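You operate a simulated robot arm through the tools that you are given. There is no shell and no other tool.

You are at the controls of a simulated robot arm. One attempt, no reset.

TASK
Push in the two frames that stick out and clamp each of them.
Fine: the sifter stays locked off.

Only the result counts: the job must be done as asked and must still hold three seconds after the hand-in. Knocking over, shifting, dropping, spilling or breaking anything else fails it.

THE ROBOT
A 7-joint arm with a three-finger gripper, fixed in place. Base frame: the origin is at the foot of the arm, x ahead of it, y to its left, z up; the work surface is at about z = 0.42. Lengths are in m, angles in rad, forces in N, time in s.
Its first joint turns from -2.897 to 2.897 rad. Payload 2.69 kg.
The TCP is the grasp point between the finger pads, 0.03 m short of the fingertips. In the tool frame z runs along the fingers and y along their closing line. The gripper opens to 0.128 m. The gripper's body begins 0.117 m behind the TCP.
Orientation is told as [roll, pitch, yaw] about the base's x, y, z axes, in that order, counted from this pose: with the fingers straight down and closing along the base's y, the tool's x points along the base's -x, its y along +y and its z along -z.

THE INTERFACE
- The arm moves only by the tool play_rows. Its argument "increments" is text: rows parted by semicolons, each of 7 numbers parted by spaces: the shift along the tool's x, y, z in m, then the turn, a rotation vector about the tool's x, y, z in rad, then the closure, from 0 (fully open) to 1 (shut). In form: x y z rx ry rz hand; .... A call has 1 to 20 rows; each row shifts and turns the commanded pose from where the row before left it, along the tool's axes as they then stand. Rows are played at 5 a second. More than 0.05 m and 0.15 rad between two rows, or a gripper value outside its range, and nothing of the call is played. A pose out of reach is approached as far as the arm can. The call stops where the force on the tool passes 60 N (or 10 N more than at its start, if that is more) or the arm is blocked; 0.2 s more then pass. Each finger halts on what it meets, pressing with about 32 N; the grip force reading is that of the motor and also rises with nothing between the fingers. The clock runs only during rows and for 0.2 s after the last one: add rows that do not move to give the fingers time. It gives the time, the measured TCP pose, the force on the tool (base axes), the opening and the grip force at its end, in the units of the frame above (readings bear some noise), with the torque about the TCP (base axes, N m) and any sound that the robot's microphone picked up, and new pictures: "show" is both (left out), scene, wrist or none.
- Cameras (640 x 400 px; columns grow to the right, rows downward): "scene" is fixed at [0.0499, -0.502, 1.5932]; the picture's right is [0.32, -0.95, 0.00], its down [-0.55, -0.19, -0.81] and it looks along [0.77, 0.26, -0.58] (base axes); focal length 314 px, centre (320, 200). "wrist" rides on the gripper at [0.058, 0.054, -0.131] in the tool frame; the picture's right is [-0.68, 0.74, 0.00], its down [-0.62, -0.57, -0.55] and it looks along [-0.40, -0.37, 0.84] (tool axes); focal length 234 px, centre (320, 200). There is no depth. A picture from a camera that has moved, and an enlarged one, comes with that camera's place and axes in the base frame and with its lens.
- lift_body(by): slides the trunk up (or, below 0, down) by that many m; the arm rides with it, the base frame stays. It gives what a move gives, with no picture.
- close_up(camera, box): a new picture of the part [left, top, right, bottom] of that camera's present view, enlarged. No time passes.
- job_done(): hands the job in; it is judged then, once.

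Places have to be worked out from the pictures, the camera data and where the tool is seen. Open the gripper and draw the arm clear of the work before you hand the job in, unless the task says otherwise.

The tools are called after "Request:" by a JSON object that holds its "name" and its "arguments". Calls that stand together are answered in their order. play_rows: Moves the arm, as the interface text tells. Its arguments: {"type":"object","properties":{"increments":{"type":"string"},"show":{"type":"string","enum":["both","scene","wrist","none"]}},"required":["increments"]} The other tools are called the same way: lift_body (by) slides the trunk up or down; close_up (camera, box) takes an enlarged picture of a part of a camera's view; job_done () hands the job in.

At the start:

```text
time: 0.0
ee_pos: [0.6368, 0.2295, 1.252]
tool_rot: [0.0, 0.001, 0.0]
ft_force: [0.4, 0.4, 0.2]
ft_torque: [0.0, -0.01, 0.02]
width: 0.1279
grip_force: 0.1
trunk travel left (down, up): [-0.15, 0.2]
```

scene: 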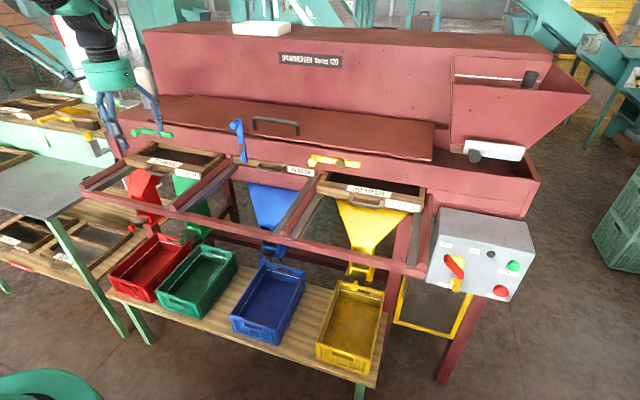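
wrist: 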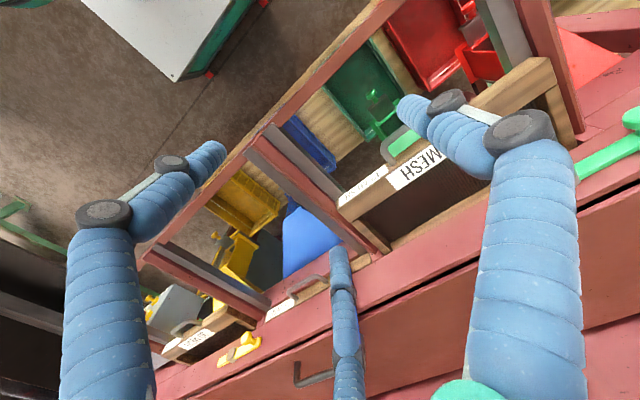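

I start by looking closely at the frames, the clamps and the control box before moving anything.

Request:
{"name": "close_up", "arguments": {"camera": "scene", "box": [80, 100, 280, 225]}}

Request:
{"name": "close_up", "arguments": {"camera": "scene", "box": [240, 130, 440, 255]}}

Request:
{"name": "close_up", "arguments": {"camera": "scene", "box": [420, 200, 548, 310]}}

Request:
{"name": "close_up", "arguments": {"camera": "wrist", "box": [320, 60, 640, 260]}}

Request:
{"name": "close_up", "arguments": {"camera": "wrist", "box": [120, 200, 360, 400]}}

```text
3.20 times, centred on (180, 162) of scene
camera zoom: at [0.0499, -0.502, 1.5932], right [0.32, -0.95, 0.0], down [-0.55, -0.19, -0.81], along [0.77, 0.26, -0.58], focal length 1004 px, centre (768, 320)
```

zoom: 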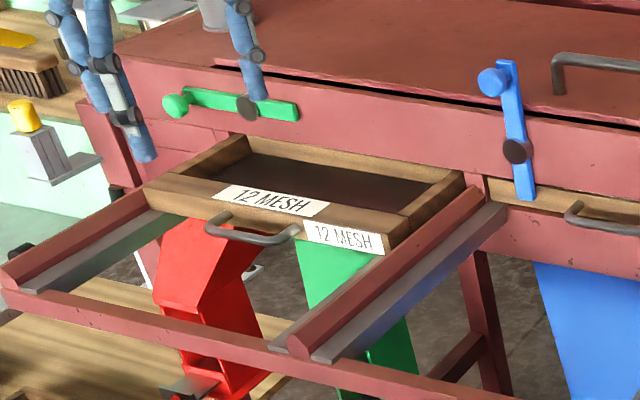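

```text
3.20 times, centred on (340, 192) of scene
camera zoom: at [0.0499, -0.502, 1.5932], right [0.32, -0.95, 0.0], down [-0.55, -0.19, -0.81], along [0.77, 0.26, -0.58], focal length 1004 px, centre (256, 224)
```

zoom: 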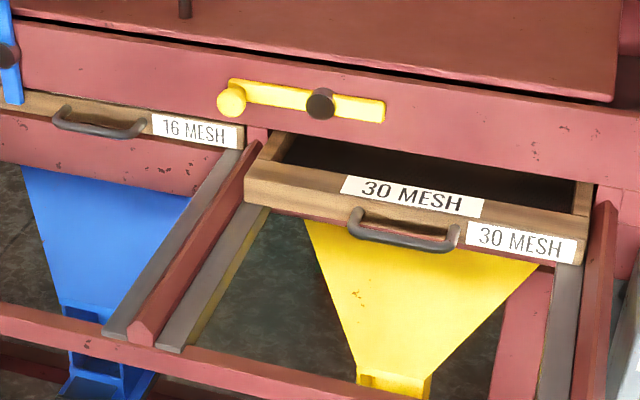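

```text
3.64 times, centred on (484, 255) of scene
camera zoom: at [0.0499, -0.502, 1.5932], right [0.32, -0.95, 0.0], down [-0.55, -0.19, -0.81], along [0.77, 0.26, -0.58], focal length 1141 px, centre (-276, 0)
```

zoom: 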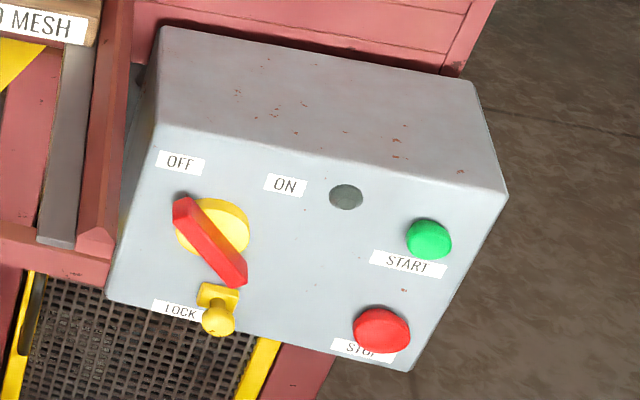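

```text
2.00 times, centred on (480, 160) of wrist
camera zoom: at [0.5797, 0.2831, 1.3823], right [0.68, 0.74, 0.0], down [0.62, -0.57, 0.55], along [0.4, -0.37, -0.84], focal length 468 px, centre (0, 280)
```

zoom: 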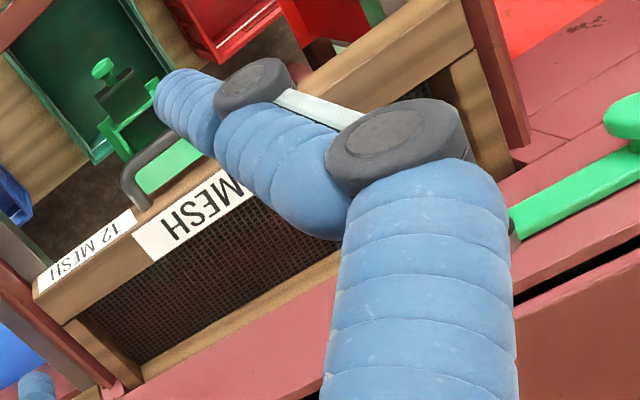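

```text
2.00 times, centred on (240, 300) of wrist
camera zoom: at [0.5797, 0.2831, 1.3823], right [0.68, 0.74, 0.0], down [0.62, -0.57, 0.55], along [0.4, -0.37, -0.84], focal length 468 px, centre (480, 0)
```

zoom: 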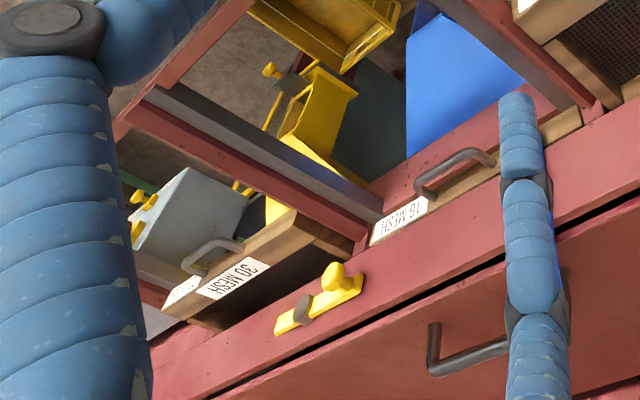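

The triangulated layout: green knob near (0.844, 0.476, 1.133), yellow knob near (0.864, -0.20, 1.118), and the 12-mesh front near x = 0.767, z = 1.047. The closed 16-mesh front is near x = 0.90. I tilt the tool forward in place for a better view and to get a pushing pose.

Request:
{"name": "play_rows", "arguments": {"increments": "0 0 0 0 -0.15 0 0; 0 0 0 0 -0.15 0 0; 0 0 0 0 -0.15 0 0; 0 0 0 0 -0.15 0 0; 0 0 0 0 -0.15 0 0; 0 0 0 0 0 0 0", "show": "both"}}

```text
time: 1.4
ee_pos: [0.6375, 0.2293, 1.2513]
tool_rot: [0.001, -0.751, -0.002]
ft_force: [0.3, -0.9, 1.0]
ft_torque: [0.02, -0.03, 0.02]
width: 0.128
grip_force: 0.1
trunk travel left (down, up): [-0.15, 0.2]
camera wrist: at [0.5054, 0.2832, 1.3079], right [0.49, 0.74, 0.46], down [0.08, -0.57, 0.82], along [0.87, -0.37, -0.34], focal length 234 px, centre (320, 200)
```

scene: 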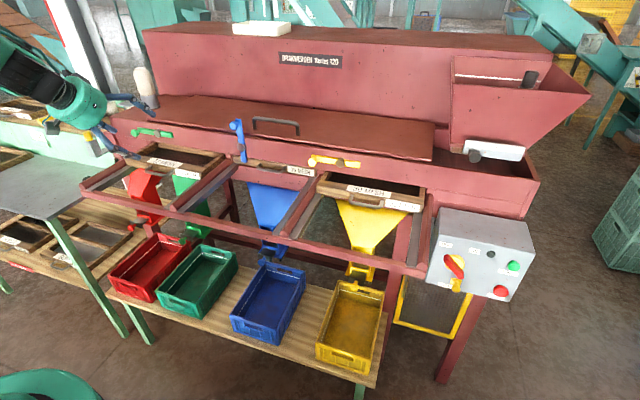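
wrist: 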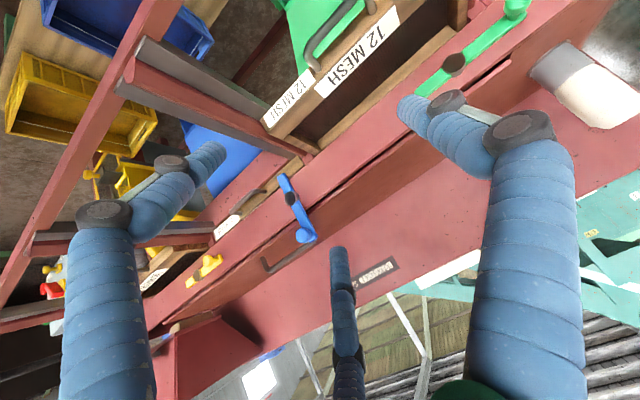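

The view is upside down but clear. I zoom into the left bay and the yellow clamp area to get the dimensions.

Request:
{"name": "close_up", "arguments": {"camera": "wrist", "box": [250, 0, 540, 170]}}

Request:
{"name": "close_up", "arguments": {"camera": "wrist", "box": [60, 130, 330, 310]}}

Request:
{"name": "close_up", "arguments": {"camera": "scene", "box": [100, 110, 230, 195]}}

Request:
{"name": "close_up", "arguments": {"camera": "scene", "box": [290, 140, 440, 240]}}

```text
2.21 times, centred on (395, 85) of wrist
camera zoom: at [0.5054, 0.2832, 1.3079], right [0.49, 0.74, 0.46], down [0.08, -0.57, 0.82], along [0.87, -0.37, -0.34], focal length 517 px, centre (154, 454)
```

zoom: 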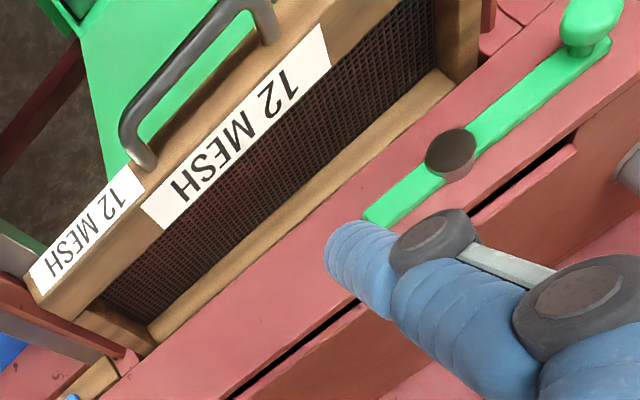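

```text
2.22 times, centred on (195, 220) of wrist
camera zoom: at [0.5054, 0.2832, 1.3079], right [0.49, 0.74, 0.46], down [0.08, -0.57, 0.82], along [0.87, -0.37, -0.34], focal length 520 px, centre (598, 156)
```

zoom: 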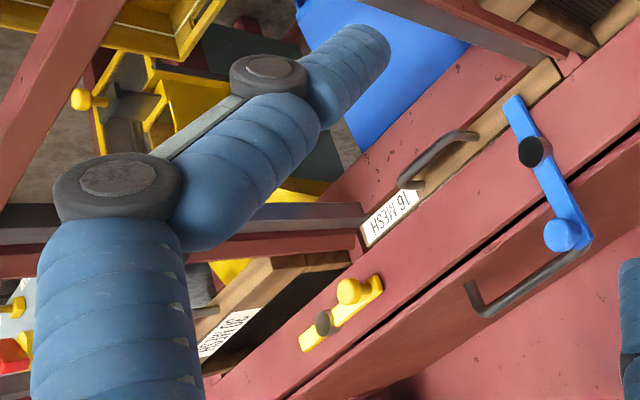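

```text
4.71 times, centred on (165, 152) of scene
camera zoom: at [0.0499, -0.502, 1.5932], right [0.32, -0.95, 0.0], down [-0.55, -0.19, -0.81], along [0.77, 0.26, -0.58], focal length 1477 px, centre (1049, 424)
```

zoom: 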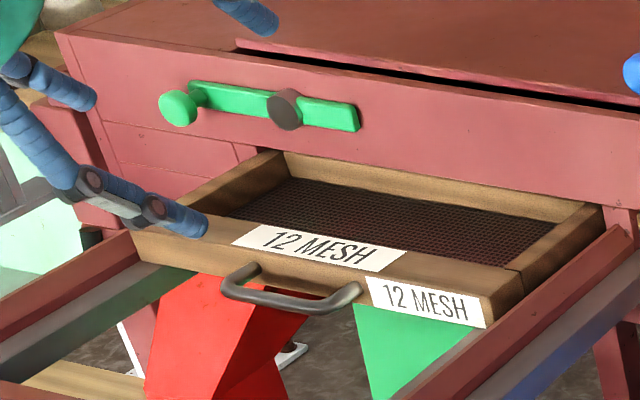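

```text
4.00 times, centred on (365, 190) of scene
camera zoom: at [0.0499, -0.502, 1.5932], right [0.32, -0.95, 0.0], down [-0.55, -0.19, -0.81], along [0.77, 0.26, -0.58], focal length 1255 px, centre (140, 240)
```

zoom: 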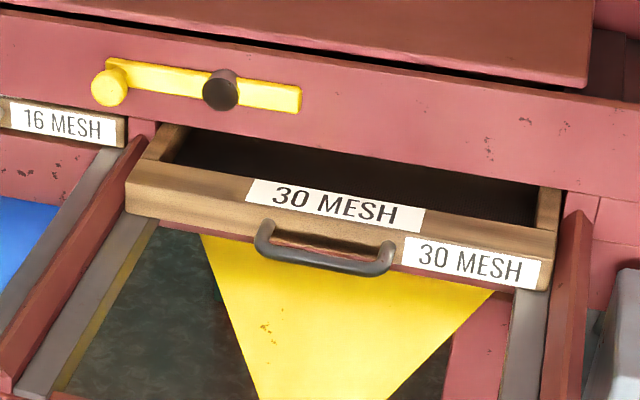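

I now have consistent positions: clamp pivots at z≈1.118 with y≈0.418, 0.068 and -0.282, and knobs about 0.083 m from them. The 12-mesh front is at x≈0.766, y 0.15–0.47, with its handle rod at (0.74, 0.313, 1.049). The 30-mesh front is at x≈0.81, y centre ≈-0.385. I ease the tilt to 0.4 rad and close the gripper so it works as a pusher.

Request:
{"name": "play_rows", "arguments": {"increments": "0 0 0 0 0.15 0 0.5; 0 0 0 0 0.15 0 1; 0 0 0 0 0.051 0 1; 0 0 0 0 0 0 1; 0 0 0 0 0 0 1", "show": "both"}}

```text
time: 2.6
ee_pos: [0.637, 0.229, 1.2521]
tool_rot: [0.0, -0.399, -0.001]
ft_force: [-0.3, 0.0, 0.6]
ft_torque: [0.04, -0.01, -0.03]
width: 0.0022
grip_force: 32.2
trunk travel left (down, up): [-0.15, 0.2]
camera wrist: at [0.5335, 0.283, 1.3495], right [0.62, 0.74, 0.26], down [0.35, -0.57, 0.74], along [0.7, -0.37, -0.61], focal length 234 px, centre (320, 200)
```

scene: 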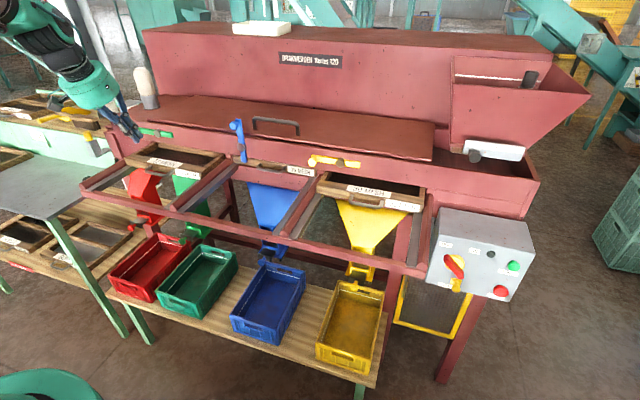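
wrist: 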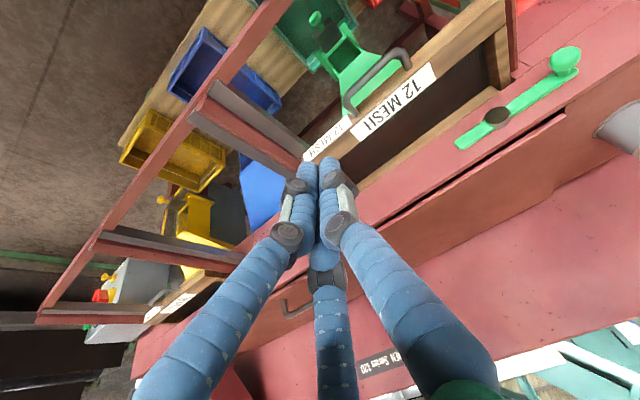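

The gripper is closed into one central pusher. I move above the left bay, in front of the 12-mesh handle, then down into the gap between the crossbar and the handle.

Request:
{"name": "play_rows", "arguments": {"increments": "-0.0065 0.0287 0.0215 0 0 0 1; -0.0065 0.0287 0.0215 0 0 0 1; -0.0065 0.0287 0.0215 0 0 0 1; 0.0141 0 0.0334 0 0 0 1; 0.0141 0 0.0334 0 0 0 1; 0.0141 0 0.0334 0 0 0 1; 0 0 0 0 0 0 1", "show": "both"}}

```text
time: 4.2
ee_pos: [0.6825, 0.315, 1.0885]
tool_rot: [0.0, -0.398, 0.001]
ft_force: [0.2, -0.3, -0.7]
ft_torque: [-0.03, 0.04, 0.01]
width: 0.0021
grip_force: 31.3
trunk travel left (down, up): [-0.15, 0.2]
camera wrist: at [0.5773, 0.369, 1.1875], right [0.62, 0.74, 0.26], down [0.35, -0.57, 0.74], along [0.7, -0.37, -0.61], focal length 234 px, centre (320, 200)
```

scene: 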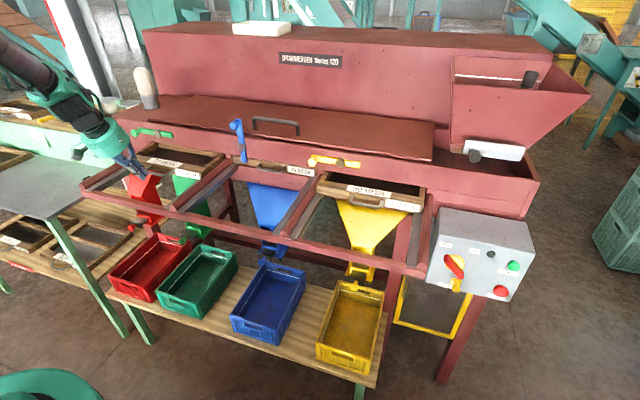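
wrist: 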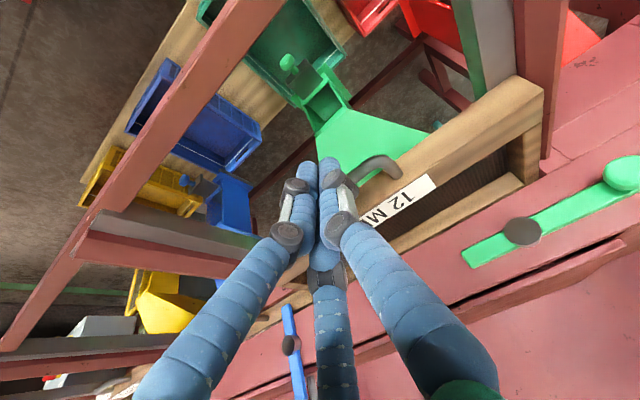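

The tool is at (0.683, 0.315, 1.089), with the handle just ahead of the fingers. I lower to rod height and start a slow forward push.

Request:
{"name": "play_rows", "arguments": {"increments": "0.007 0 0.0166 0 0 0 1; 0.007 0 0.0166 0 0 0 1; -0.0138 0 0.0058 0 0 0 1; -0.0138 0 0.0058 0 0 0 1; -0.0138 0 0.0058 0 0 0 1; 0 0 0 0 0 0 1", "show": "both"}}

```text
time: 5.6
ee_pos: [0.7263, 0.3153, 1.0555]
tool_rot: [0.0, -0.399, -0.001]
ft_force: [-0.1, 0.0, 0.3]
ft_torque: [0.0, 0.0, 0.03]
width: 0.0021
grip_force: 31.9
trunk travel left (down, up): [-0.15, 0.2]
camera wrist: at [0.6224, 0.3688, 1.1531], right [0.62, 0.74, 0.26], down [0.35, -0.57, 0.74], along [0.7, -0.37, -0.61], focal length 234 px, centre (320, 200)
```

scene: 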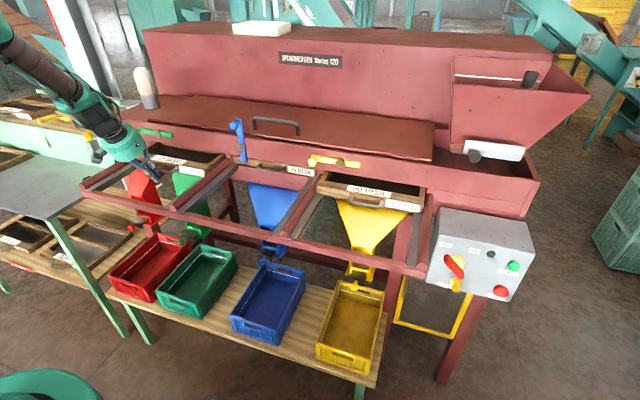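
wrist: 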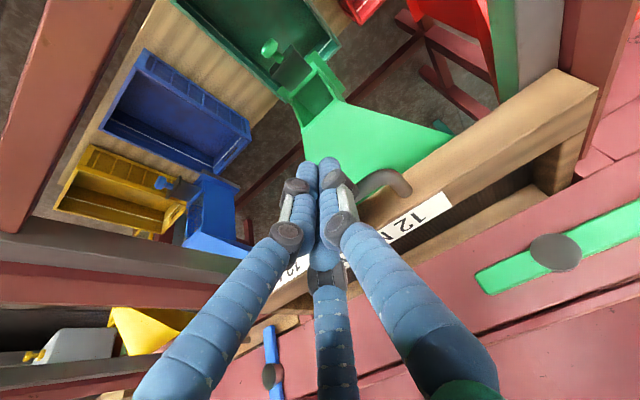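

No contact yet (force near zero), and the fingers are right at the rod. I keep pushing in +x in small steps and watch the force.

Request:
{"name": "play_rows", "arguments": {"increments": "-0.0138 0 0.0058 0 0 0 1; -0.0138 0 0.0058 0 0 0 1; -0.0138 0 0.0058 0 0 0 1; 0 0 0 0 0 0 1", "show": "both"}}

```text
time: 6.6
ee_pos: [0.771, 0.3153, 1.0548]
tool_rot: [-0.001, -0.398, -0.001]
ft_force: [-0.1, 0.9, 1.3]
ft_torque: [0.03, -0.03, 0.0]
width: 0.0024
grip_force: 31.4
trunk travel left (down, up): [-0.15, 0.2]
camera wrist: at [0.6666, 0.3687, 1.1527], right [0.62, 0.74, 0.26], down [0.35, -0.57, 0.74], along [0.7, -0.37, -0.61], focal length 234 px, centre (320, 200)
```

scene: 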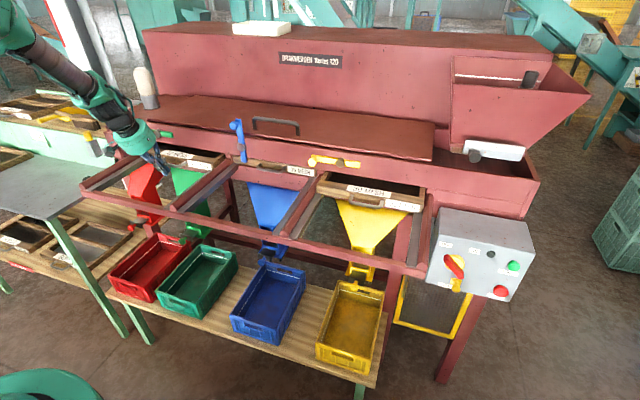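
wrist: 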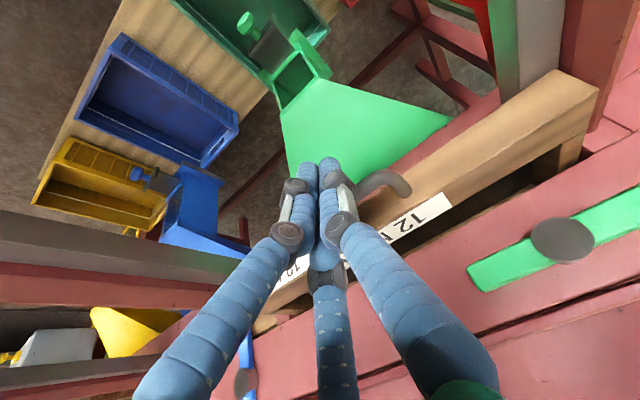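

The frame keeps a constant place in the wrist view, so it is sliding in with the tool at a small force. I continue pushing.

Request:
{"name": "play_rows", "arguments": {"increments": "-0.0138 0 0.0058 0 0 0 1; -0.0138 0 0.0058 0 0 0 1; -0.0138 0 0.0058 0 0 0 1; -0.0092 0 0.0039 0 0 0 1; 0 0 0 0 0 0 1", "show": "both"}}

```text
time: 7.8
ee_pos: [0.8262, 0.316, 1.0551]
tool_rot: [0.001, -0.4, -0.001]
ft_force: [-1.6, -0.4, 0.1]
ft_torque: [-0.02, 0.02, -0.03]
width: 0.0022
grip_force: 31.6
trunk travel left (down, up): [-0.15, 0.2]
camera wrist: at [0.7214, 0.3694, 1.1527], right [0.62, 0.74, 0.26], down [0.35, -0.57, 0.74], along [0.7, -0.37, -0.61], focal length 234 px, centre (320, 200)
```

scene: 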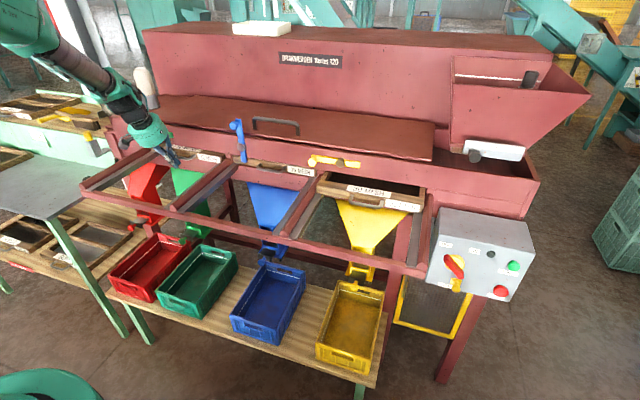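
wrist: 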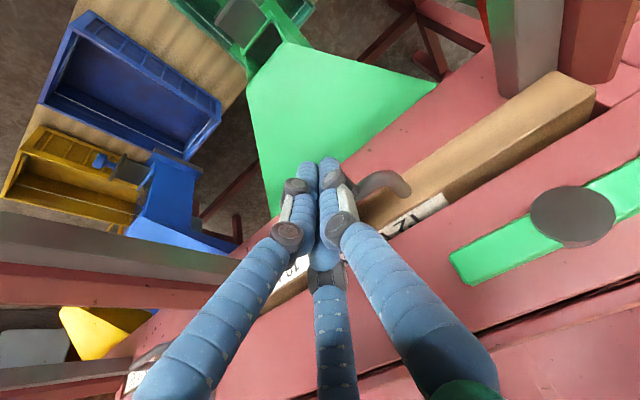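

The frame is almost in, with perhaps 0.035–0.045 m left. I take smaller steps until it seats.

Request:
{"name": "play_rows", "arguments": {"increments": "-0.0074 0 0.0031 0 0 0 1; -0.0074 0 0.0031 0 0 0 1; -0.0074 0 0.0031 0 0 0 1; -0.0055 0 0.0023 0 0 0 1; 0 0 0 0 0 0 1", "show": "both"}}

```text
time: 8.9
ee_pos: [0.8478, 0.3156, 1.0474]
tool_rot: [-0.004, -0.386, 0.0]
ft_force: [-13.0, 0.7, -0.1]
ft_torque: [-0.01, -0.1, -0.07]
width: 0.002
grip_force: 31.4
trunk travel left (down, up): [-0.15, 0.2]
stopped in row 5: the force on the tool passed its limit at 62 N (the readings are from after the stop); the commanded pose is now the measured one
camera wrist: at [0.7458, 0.3699, 1.1472], right [0.63, 0.74, 0.25], down [0.36, -0.56, 0.74], along [0.69, -0.38, -0.62], focal length 234 px, centre (320, 200)
```

scene: 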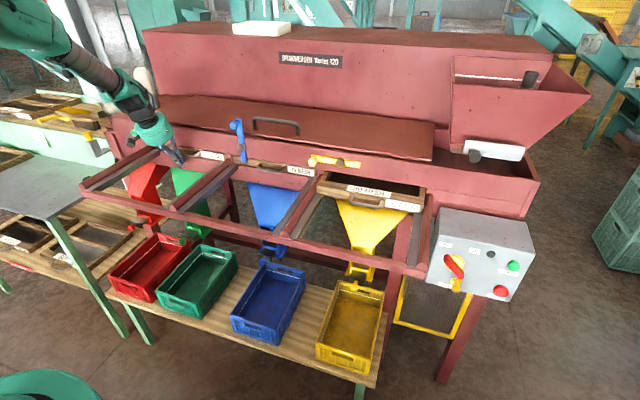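
wrist: 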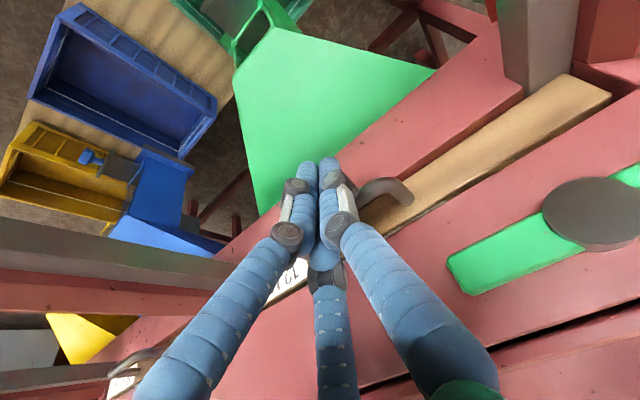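

A firm stop at 62 N, which suggests the frame has seated. I compare it with the already closed 16-mesh frame.

Request:
{"name": "close_up", "arguments": {"camera": "scene", "box": [170, 115, 330, 215]}}

Request:
{"name": "close_up", "arguments": {"camera": "wrist", "box": [280, 60, 640, 285]}}

Request:
{"name": "close_up", "arguments": {"camera": "wrist", "box": [40, 200, 360, 400]}}

```text
4.00 times, centred on (250, 165) of scene
camera zoom: at [0.0499, -0.502, 1.5932], right [0.32, -0.95, 0.0], down [-0.55, -0.19, -0.81], along [0.77, 0.26, -0.58], focal length 1255 px, centre (600, 340)
```

zoom: 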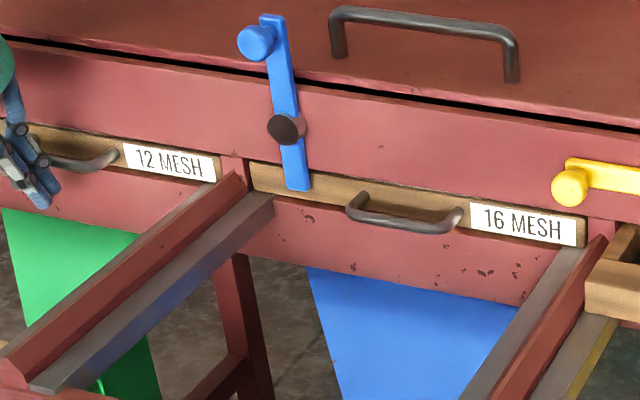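

```text
1.78 times, centred on (460, 172) of wrist
camera zoom: at [0.7458, 0.3699, 1.1472], right [0.63, 0.74, 0.25], down [0.36, -0.56, 0.74], along [0.69, -0.38, -0.62], focal length 416 px, centre (71, 249)
```

zoom: 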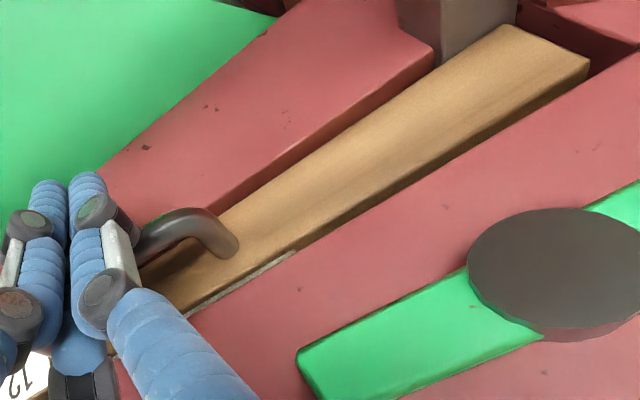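

```text
2.00 times, centred on (200, 300) of wrist
camera zoom: at [0.7458, 0.3699, 1.1472], right [0.63, 0.74, 0.25], down [0.36, -0.56, 0.74], along [0.69, -0.38, -0.62], focal length 468 px, centre (560, 0)
```

zoom: 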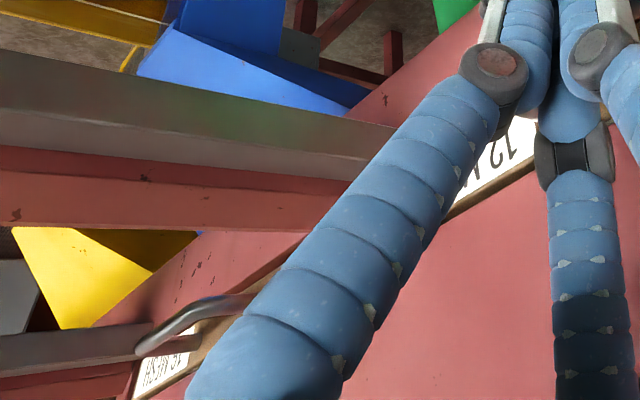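

The 12-mesh and 16-mesh front edges line up in the picture, so the frame is seated. I back off straight, rise, and tilt the fingers to about 1.2 rad (nearly horizontal) so I can push the green knob up from below.

Request:
{"name": "play_rows", "arguments": {"increments": "0.0185 0 -0.0075 0 0 0 1; 0.0278 0 -0.0113 0 0 0 1; 0.0278 0 -0.0113 0 0 0 1; -0.0151 0 -0.0371 0 0 0 1; -0.0151 0 -0.0371 0 0 0 1; -0.0151 0 -0.0371 0 0 0 1; 0 0 0 0 -0.136 0 1; 0 0 0 0 -0.136 0 1; 0 0 0 0 -0.136 0 1; 0 0 0 0 -0.136 0 1; 0 0 0 0 -0.136 0 1; 0 0 0 0 -0.136 0 1; 0 0 0 0 0 0 1", "show": "both"}}

Request:
{"name": "close_up", "arguments": {"camera": "scene", "box": [100, 110, 330, 225]}}

```text
time: 11.8
ee_pos: [0.7711, 0.3165, 1.1703]
tool_rot: [-0.009, -1.205, 0.006]
ft_force: [-0.3, 0.2, -0.3]
ft_torque: [0.02, 0.0, -0.04]
width: 0.0023
grip_force: 31.3
trunk travel left (down, up): [-0.15, 0.2]
camera wrist: at [0.6281, 0.3697, 1.1618], right [0.24, 0.74, 0.63], down [-0.29, -0.56, 0.77], along [0.93, -0.37, 0.08], focal length 234 px, centre (320, 200)
```

scene: 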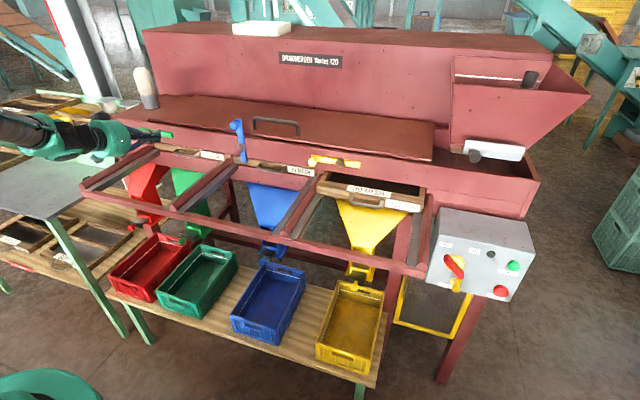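
wrist: 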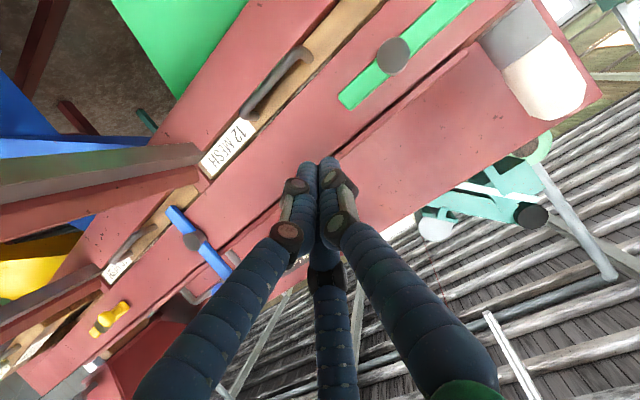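

```text
2.78 times, centred on (215, 168) of scene
camera zoom: at [0.0499, -0.502, 1.5932], right [0.32, -0.95, 0.0], down [-0.55, -0.19, -0.81], along [0.77, 0.26, -0.58], focal length 873 px, centre (612, 290)
```

zoom: 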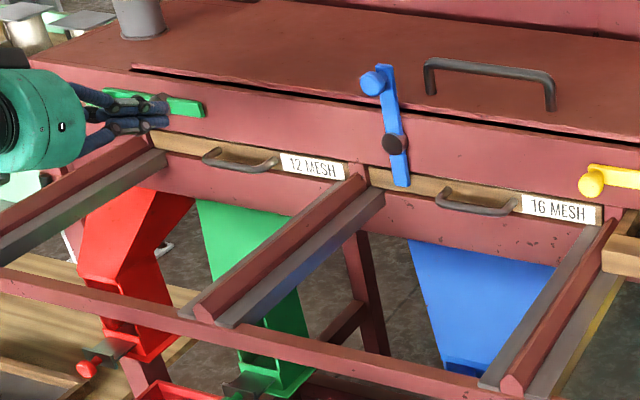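

The 12-mesh frame sits parallel and flush with the 16-mesh one. I now move left at the same height until the fingers are in line with the green knob at y≈0.498, and check the view.

Request:
{"name": "play_rows", "arguments": {"increments": "0 0.0455 0 0 0 0 1; 0 0.0455 0 0 0 0 1; 0 0.0455 0 0 0 0 1; 0 0.0455 0 0 0 0 1; 0 0 0 0 0 0 1", "show": "both"}}

Request:
{"name": "close_up", "arguments": {"camera": "wrist", "box": [220, 20, 500, 195]}}

```text
time: 12.9
ee_pos: [0.7716, 0.498, 1.1689]
tool_rot: [-0.013, -1.203, 0.014]
ft_force: [0.2, 0.3, 0.2]
ft_torque: [0.01, -0.05, -0.02]
width: 0.0022
grip_force: 31.2
trunk travel left (down, up): [-0.15, 0.2]
camera wrist: at [0.6289, 0.5522, 1.1611], right [0.24, 0.74, 0.63], down [-0.29, -0.56, 0.77], along [0.93, -0.37, 0.08], focal length 234 px, centre (320, 200)
```

scene: 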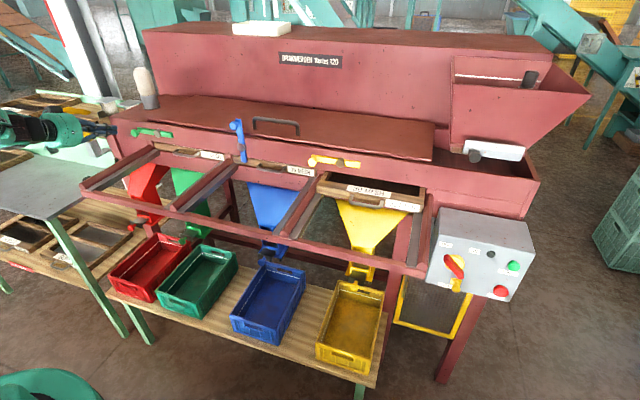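
wrist: 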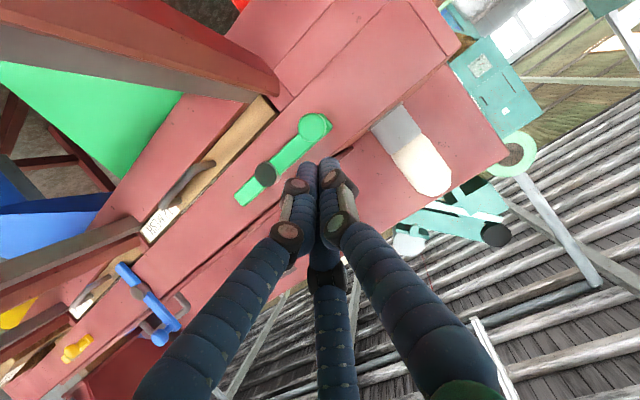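

```text
2.29 times, centred on (360, 108) of wrist
camera zoom: at [0.6289, 0.5522, 1.1611], right [0.24, 0.74, 0.63], down [-0.29, -0.56, 0.77], along [0.93, -0.37, 0.08], focal length 535 px, centre (229, 411)
```

zoom: 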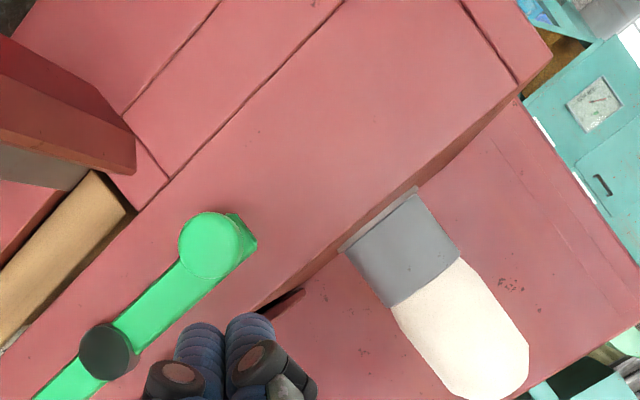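

The knob triangulates to (0.864, 0.5005, 1.119), and the fingers are in line but above it. I drop to z≈1.09 while still clear in front, then slide in under the knob.

Request:
{"name": "play_rows", "arguments": {"increments": "0.0373 0 0.0143 0 0 0 1; 0.0373 0 0.0143 0 0 0 1; 0 0 0 0 0 0 1; -0.0094 0 0.0244 0 0 0 1; -0.0094 0 0.0244 0 0 0 1; -0.0094 0 0.0244 0 0 0 1; 0 0 0 0 0 0 1", "show": "both"}}

Request:
{"name": "close_up", "arguments": {"camera": "wrist", "box": [220, 60, 500, 235]}}

Request:
{"name": "close_up", "arguments": {"camera": "scene", "box": [60, 90, 220, 190]}}

```text
time: 14.6
ee_pos: [0.8496, 0.497, 1.0882]
tool_rot: [-0.012, -1.202, 0.009]
ft_force: [-0.1, 0.1, -0.3]
ft_torque: [0.02, -0.01, 0.0]
width: 0.0018
grip_force: 31.1
trunk travel left (down, up): [-0.15, 0.2]
camera wrist: at [0.7072, 0.5512, 1.0803], right [0.24, 0.74, 0.63], down [-0.29, -0.56, 0.77], along [0.93, -0.37, 0.08], focal length 234 px, centre (320, 200)
```

scene: 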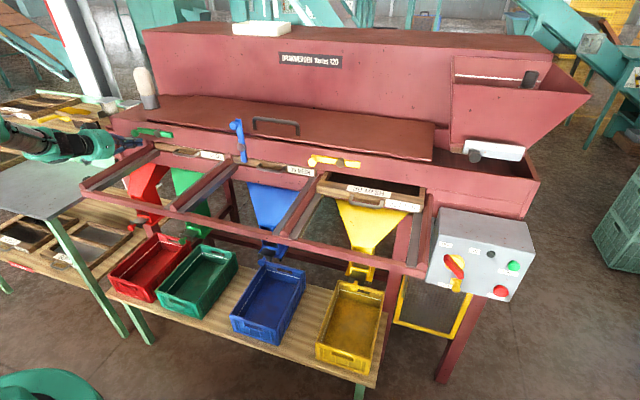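
wrist: 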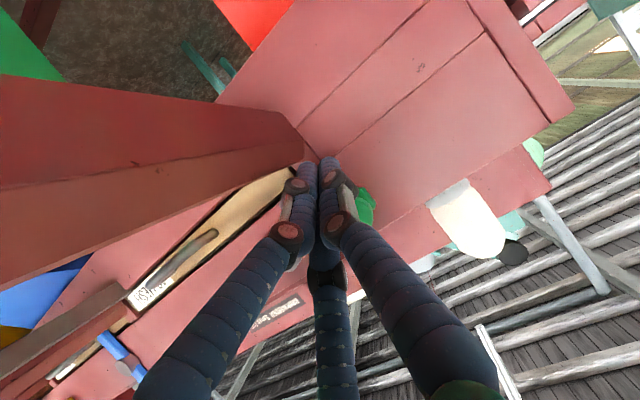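

```text
2.29 times, centred on (360, 148) of wrist
camera zoom: at [0.7072, 0.5512, 1.0803], right [0.24, 0.74, 0.63], down [-0.29, -0.56, 0.77], along [0.93, -0.37, 0.08], focal length 535 px, centre (229, 320)
```

zoom: 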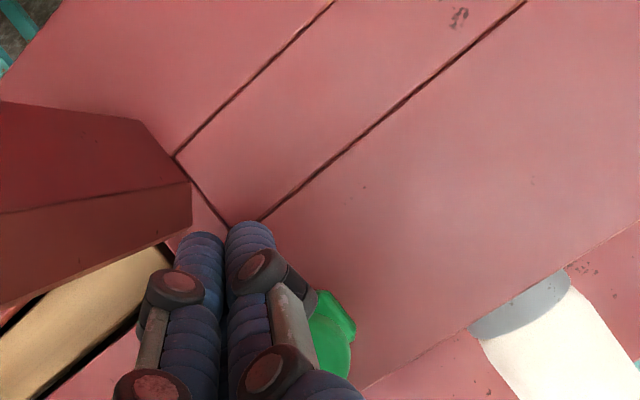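

```text
4.00 times, centred on (140, 140) of scene
camera zoom: at [0.0499, -0.502, 1.5932], right [0.32, -0.95, 0.0], down [-0.55, -0.19, -0.81], along [0.77, 0.26, -0.58], focal length 1255 px, centre (1040, 440)
```

zoom: 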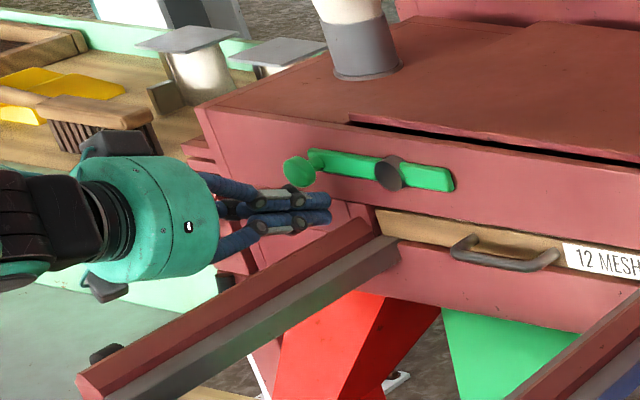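

The fingers lie just under the green knob, clear of the rail. I push it up along the first half of its arc about the pivot at (0.418, 1.119).

Request:
{"name": "play_rows", "arguments": {"increments": "-0.0109 0.003 -0.0042 0 0 0 1; -0.0136 0.003 -0.0052 0 0 0 1; -0.0139 0.0004 -0.0054 0 0 0 1; -0.0138 -0.0021 -0.0053 0 0 0 1; -0.0132 -0.0047 -0.0051 0 0 0 1; 0 0 0 0 0 0 1", "show": "both"}}

Request:
{"name": "close_up", "arguments": {"camera": "scene", "box": [60, 90, 220, 190]}}

```text
time: 15.9
ee_pos: [0.8497, 0.4966, 1.1593]
tool_rot: [-0.011, -1.206, 0.011]
ft_force: [-0.5, -0.4, 0.1]
ft_torque: [0.0, 0.0, -0.01]
width: 0.002
grip_force: 30.9
trunk travel left (down, up): [-0.15, 0.2]
camera wrist: at [0.7074, 0.5509, 1.1513], right [0.24, 0.74, 0.63], down [-0.29, -0.56, 0.77], along [0.93, -0.37, 0.08], focal length 234 px, centre (320, 200)
```

scene: 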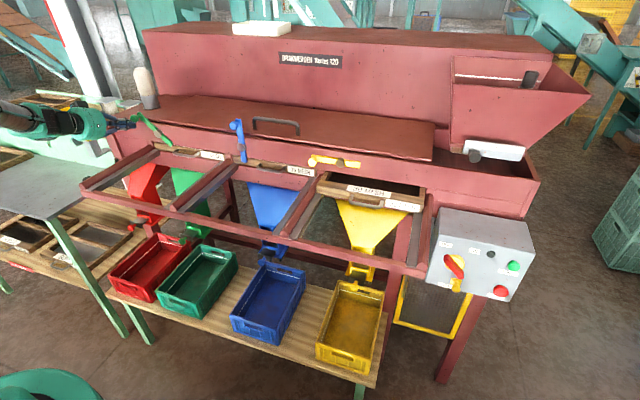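
wrist: 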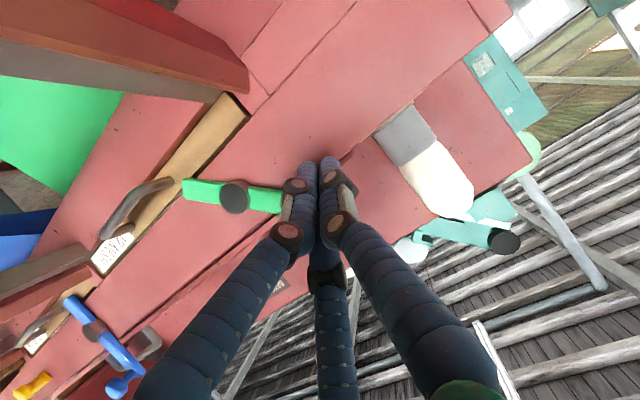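

```text
4.00 times, centred on (140, 140) of scene
camera zoom: at [0.0499, -0.502, 1.5932], right [0.32, -0.95, 0.0], down [-0.55, -0.19, -0.81], along [0.77, 0.26, -0.58], focal length 1255 px, centre (1040, 440)
```

zoom: 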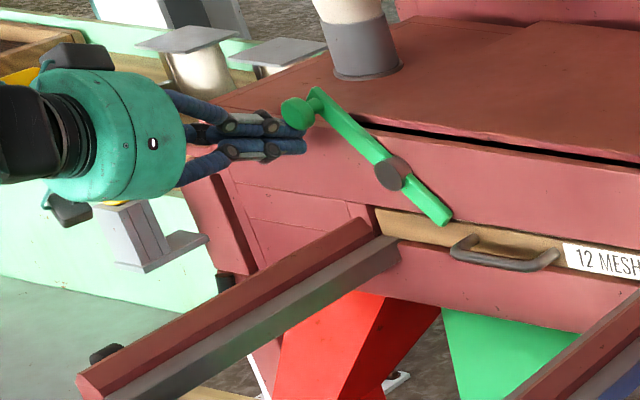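

The lever is at about 45° and follows smoothly. I continue the arc to vertical.

Request:
{"name": "play_rows", "arguments": {"increments": "-0.0123 -0.0071 -0.0047 0 0 0 1; -0.0109 -0.0093 -0.0042 0 0 0 1; -0.0092 -0.0111 -0.0036 0 0 0 1; -0.0073 -0.0127 -0.0028 0 0 0 1; -0.0051 -0.0139 -0.002 0 0 0 1; 0 0 0 0 0 0 1", "show": "both"}}

Request:
{"name": "close_up", "arguments": {"camera": "scene", "box": [100, 90, 260, 190]}}

Request:
{"name": "close_up", "arguments": {"camera": "wrist", "box": [140, 100, 380, 250]}}

```text
time: 17.4
ee_pos: [0.8491, 0.4433, 1.2064]
tool_rot: [-0.011, -1.203, 0.013]
ft_force: [0.1, -0.6, 0.1]
ft_torque: [0.01, 0.02, 0.0]
width: 0.0019
grip_force: 31.5
trunk travel left (down, up): [-0.15, 0.2]
camera wrist: at [0.7061, 0.4969, 1.1993], right [0.24, 0.74, 0.63], down [-0.29, -0.56, 0.77], along [0.93, -0.37, 0.08], focal length 234 px, centre (320, 200)
```

scene: 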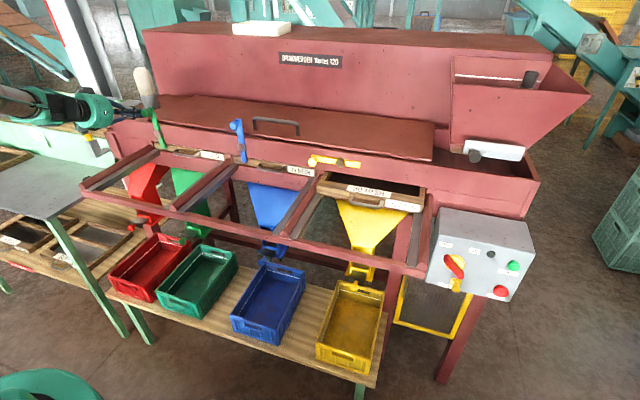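
wrist: 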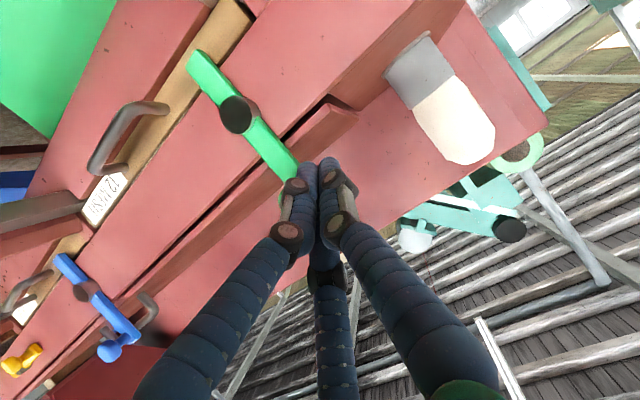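

```text
4.00 times, centred on (180, 140) of scene
camera zoom: at [0.0499, -0.502, 1.5932], right [0.32, -0.95, 0.0], down [-0.55, -0.19, -0.81], along [0.77, 0.26, -0.58], focal length 1255 px, centre (880, 440)
```

zoom: 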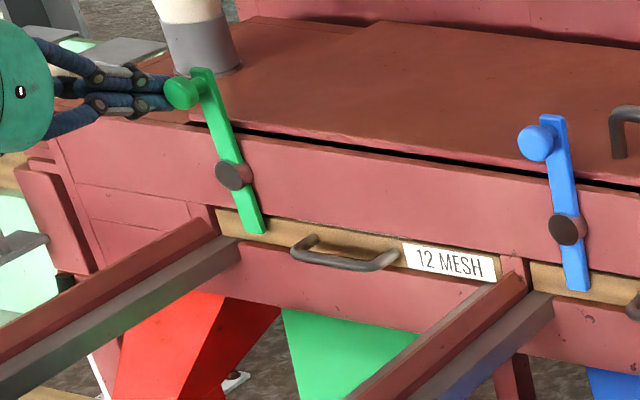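

```text
2.67 times, centred on (260, 175) of wrist
camera zoom: at [0.7061, 0.4969, 1.1993], right [0.24, 0.74, 0.63], down [-0.29, -0.56, 0.77], along [0.93, -0.37, 0.08], focal length 624 px, centre (480, 267)
```

zoom: 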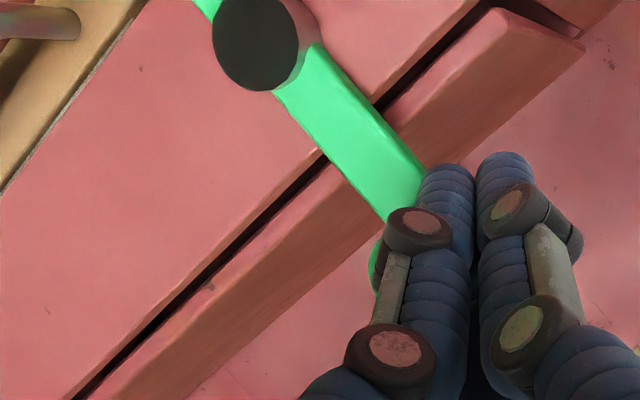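

The green lever is almost vertical, perhaps 2–3° short by its slope towards the vanishing point. I nudge it a little further toward -y and watch for an end stop in the force.

Request:
{"name": "play_rows", "arguments": {"increments": "0 -0.003 0 0 0 0 1; 0 0 0 0 0 0 1; 0 -0.002 0 0 0 0 1; 0 0 0 0 0 0 1", "show": "both"}}

Request:
{"name": "close_up", "arguments": {"camera": "scene", "box": [100, 90, 260, 190]}}

```text
time: 18.4
ee_pos: [0.8482, 0.4397, 1.2067]
tool_rot: [-0.013, -1.202, 0.012]
ft_force: [-0.6, 8.4, 1.2]
ft_torque: [-0.01, -0.02, 0.16]
width: 0.0019
grip_force: 31.4
trunk travel left (down, up): [-0.15, 0.2]
camera wrist: at [0.7063, 0.4931, 1.1991], right [0.24, 0.74, 0.63], down [-0.29, -0.56, 0.77], along [0.93, -0.37, 0.08], focal length 234 px, centre (320, 200)
```

scene: 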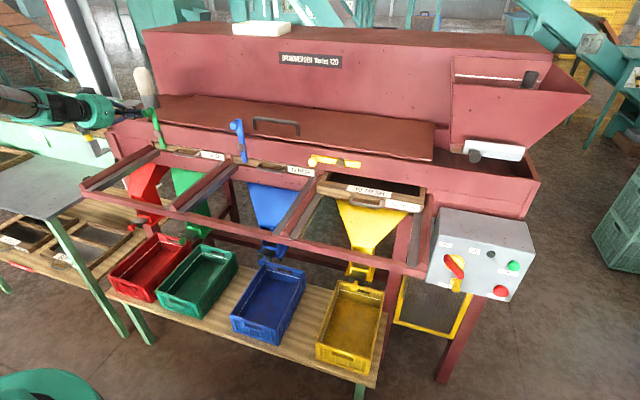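
wrist: 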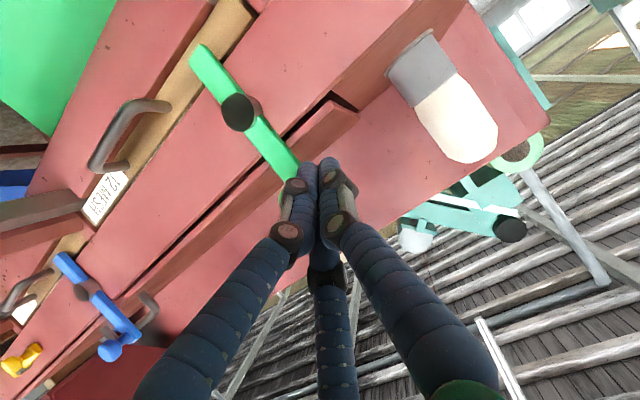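

```text
4.00 times, centred on (180, 140) of scene
camera zoom: at [0.0499, -0.502, 1.5932], right [0.32, -0.95, 0.0], down [-0.55, -0.19, -0.81], along [0.77, 0.26, -0.58], focal length 1255 px, centre (880, 440)
```

zoom: 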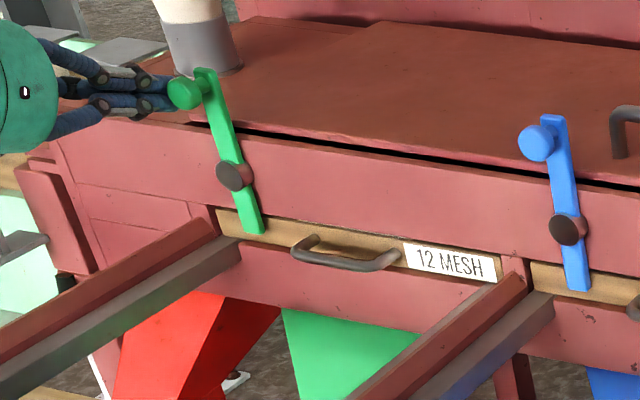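

There is now a steady 8.4 N against the push and the lever slope matches vertical, so it looks like the end stop. One more small press will confirm it.

Request:
{"name": "play_rows", "arguments": {"increments": "0 -0.003 0 0 0 0 1; 0 0 0 0 0 0 1; 0 0 0 0 0 0 1", "show": "none"}}

Request:
{"name": "close_up", "arguments": {"camera": "scene", "box": [100, 90, 260, 190]}}

```text
time: 19.1
ee_pos: [0.8497, 0.4374, 1.2064]
tool_rot: [-0.013, -1.204, 0.012]
ft_force: [-0.4, 20.4, 1.6]
ft_torque: [0.03, 0.04, 0.43]
width: 0.0018
grip_force: 31.7
trunk travel left (down, up): [-0.15, 0.2]
```

```text
4.00 times, centred on (180, 140) of scene
camera zoom: at [0.0499, -0.502, 1.5932], right [0.32, -0.95, 0.0], down [-0.55, -0.19, -0.81], along [0.77, 0.26, -0.58], focal length 1255 px, centre (880, 440)
```

zoom: 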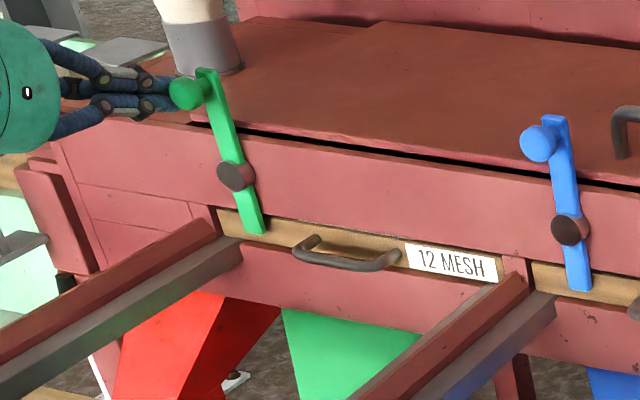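

At 20 N the picture hints that the whole machine moved by a millimetre or two, so that is the hard stop and I should not press more. I back off the knob in +y and check.

Request:
{"name": "play_rows", "arguments": {"increments": "0 0.006 0 0 0 0 1; 0 0.015 0 0 0 0 1; 0 0.025 0 0 0 0 1; 0 0 0 0 0 0 1", "show": "both"}}

Request:
{"name": "close_up", "arguments": {"camera": "scene", "box": [100, 90, 260, 190]}}

```text
time: 20.1
ee_pos: [0.8482, 0.4823, 1.2055]
tool_rot: [-0.014, -1.202, 0.013]
ft_force: [0.3, 0.1, -0.1]
ft_torque: [-0.02, -0.04, -0.04]
width: 0.002
grip_force: 31.3
trunk travel left (down, up): [-0.15, 0.2]
camera wrist: at [0.7065, 0.536, 1.198], right [0.24, 0.74, 0.63], down [-0.29, -0.56, 0.77], along [0.93, -0.37, 0.08], focal length 234 px, centre (320, 200)
```

scene: 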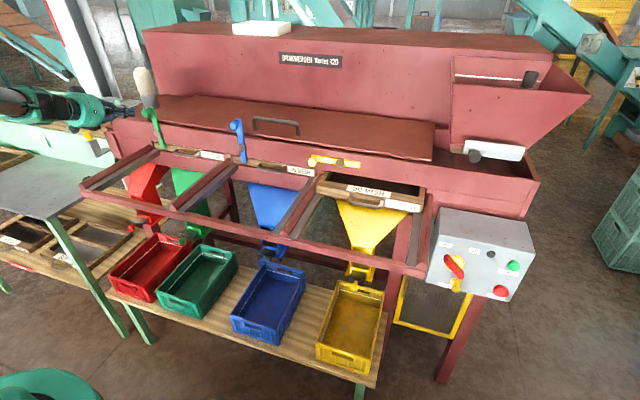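
wrist: 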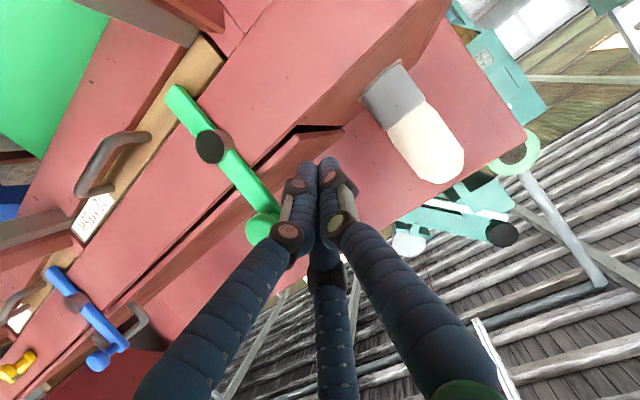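

```text
4.00 times, centred on (180, 140) of scene
camera zoom: at [0.0499, -0.502, 1.5932], right [0.32, -0.95, 0.0], down [-0.55, -0.19, -0.81], along [0.77, 0.26, -0.58], focal length 1255 px, centre (880, 440)
```

zoom: 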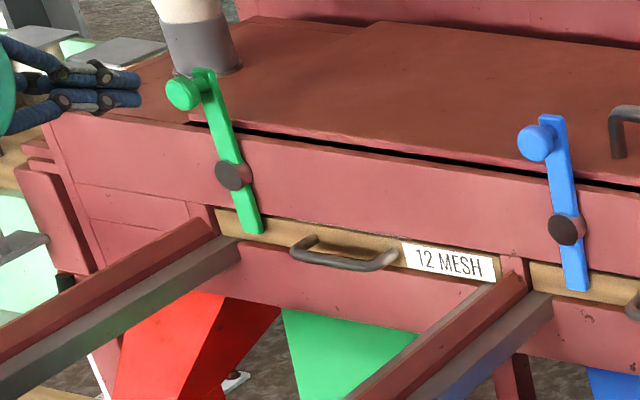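

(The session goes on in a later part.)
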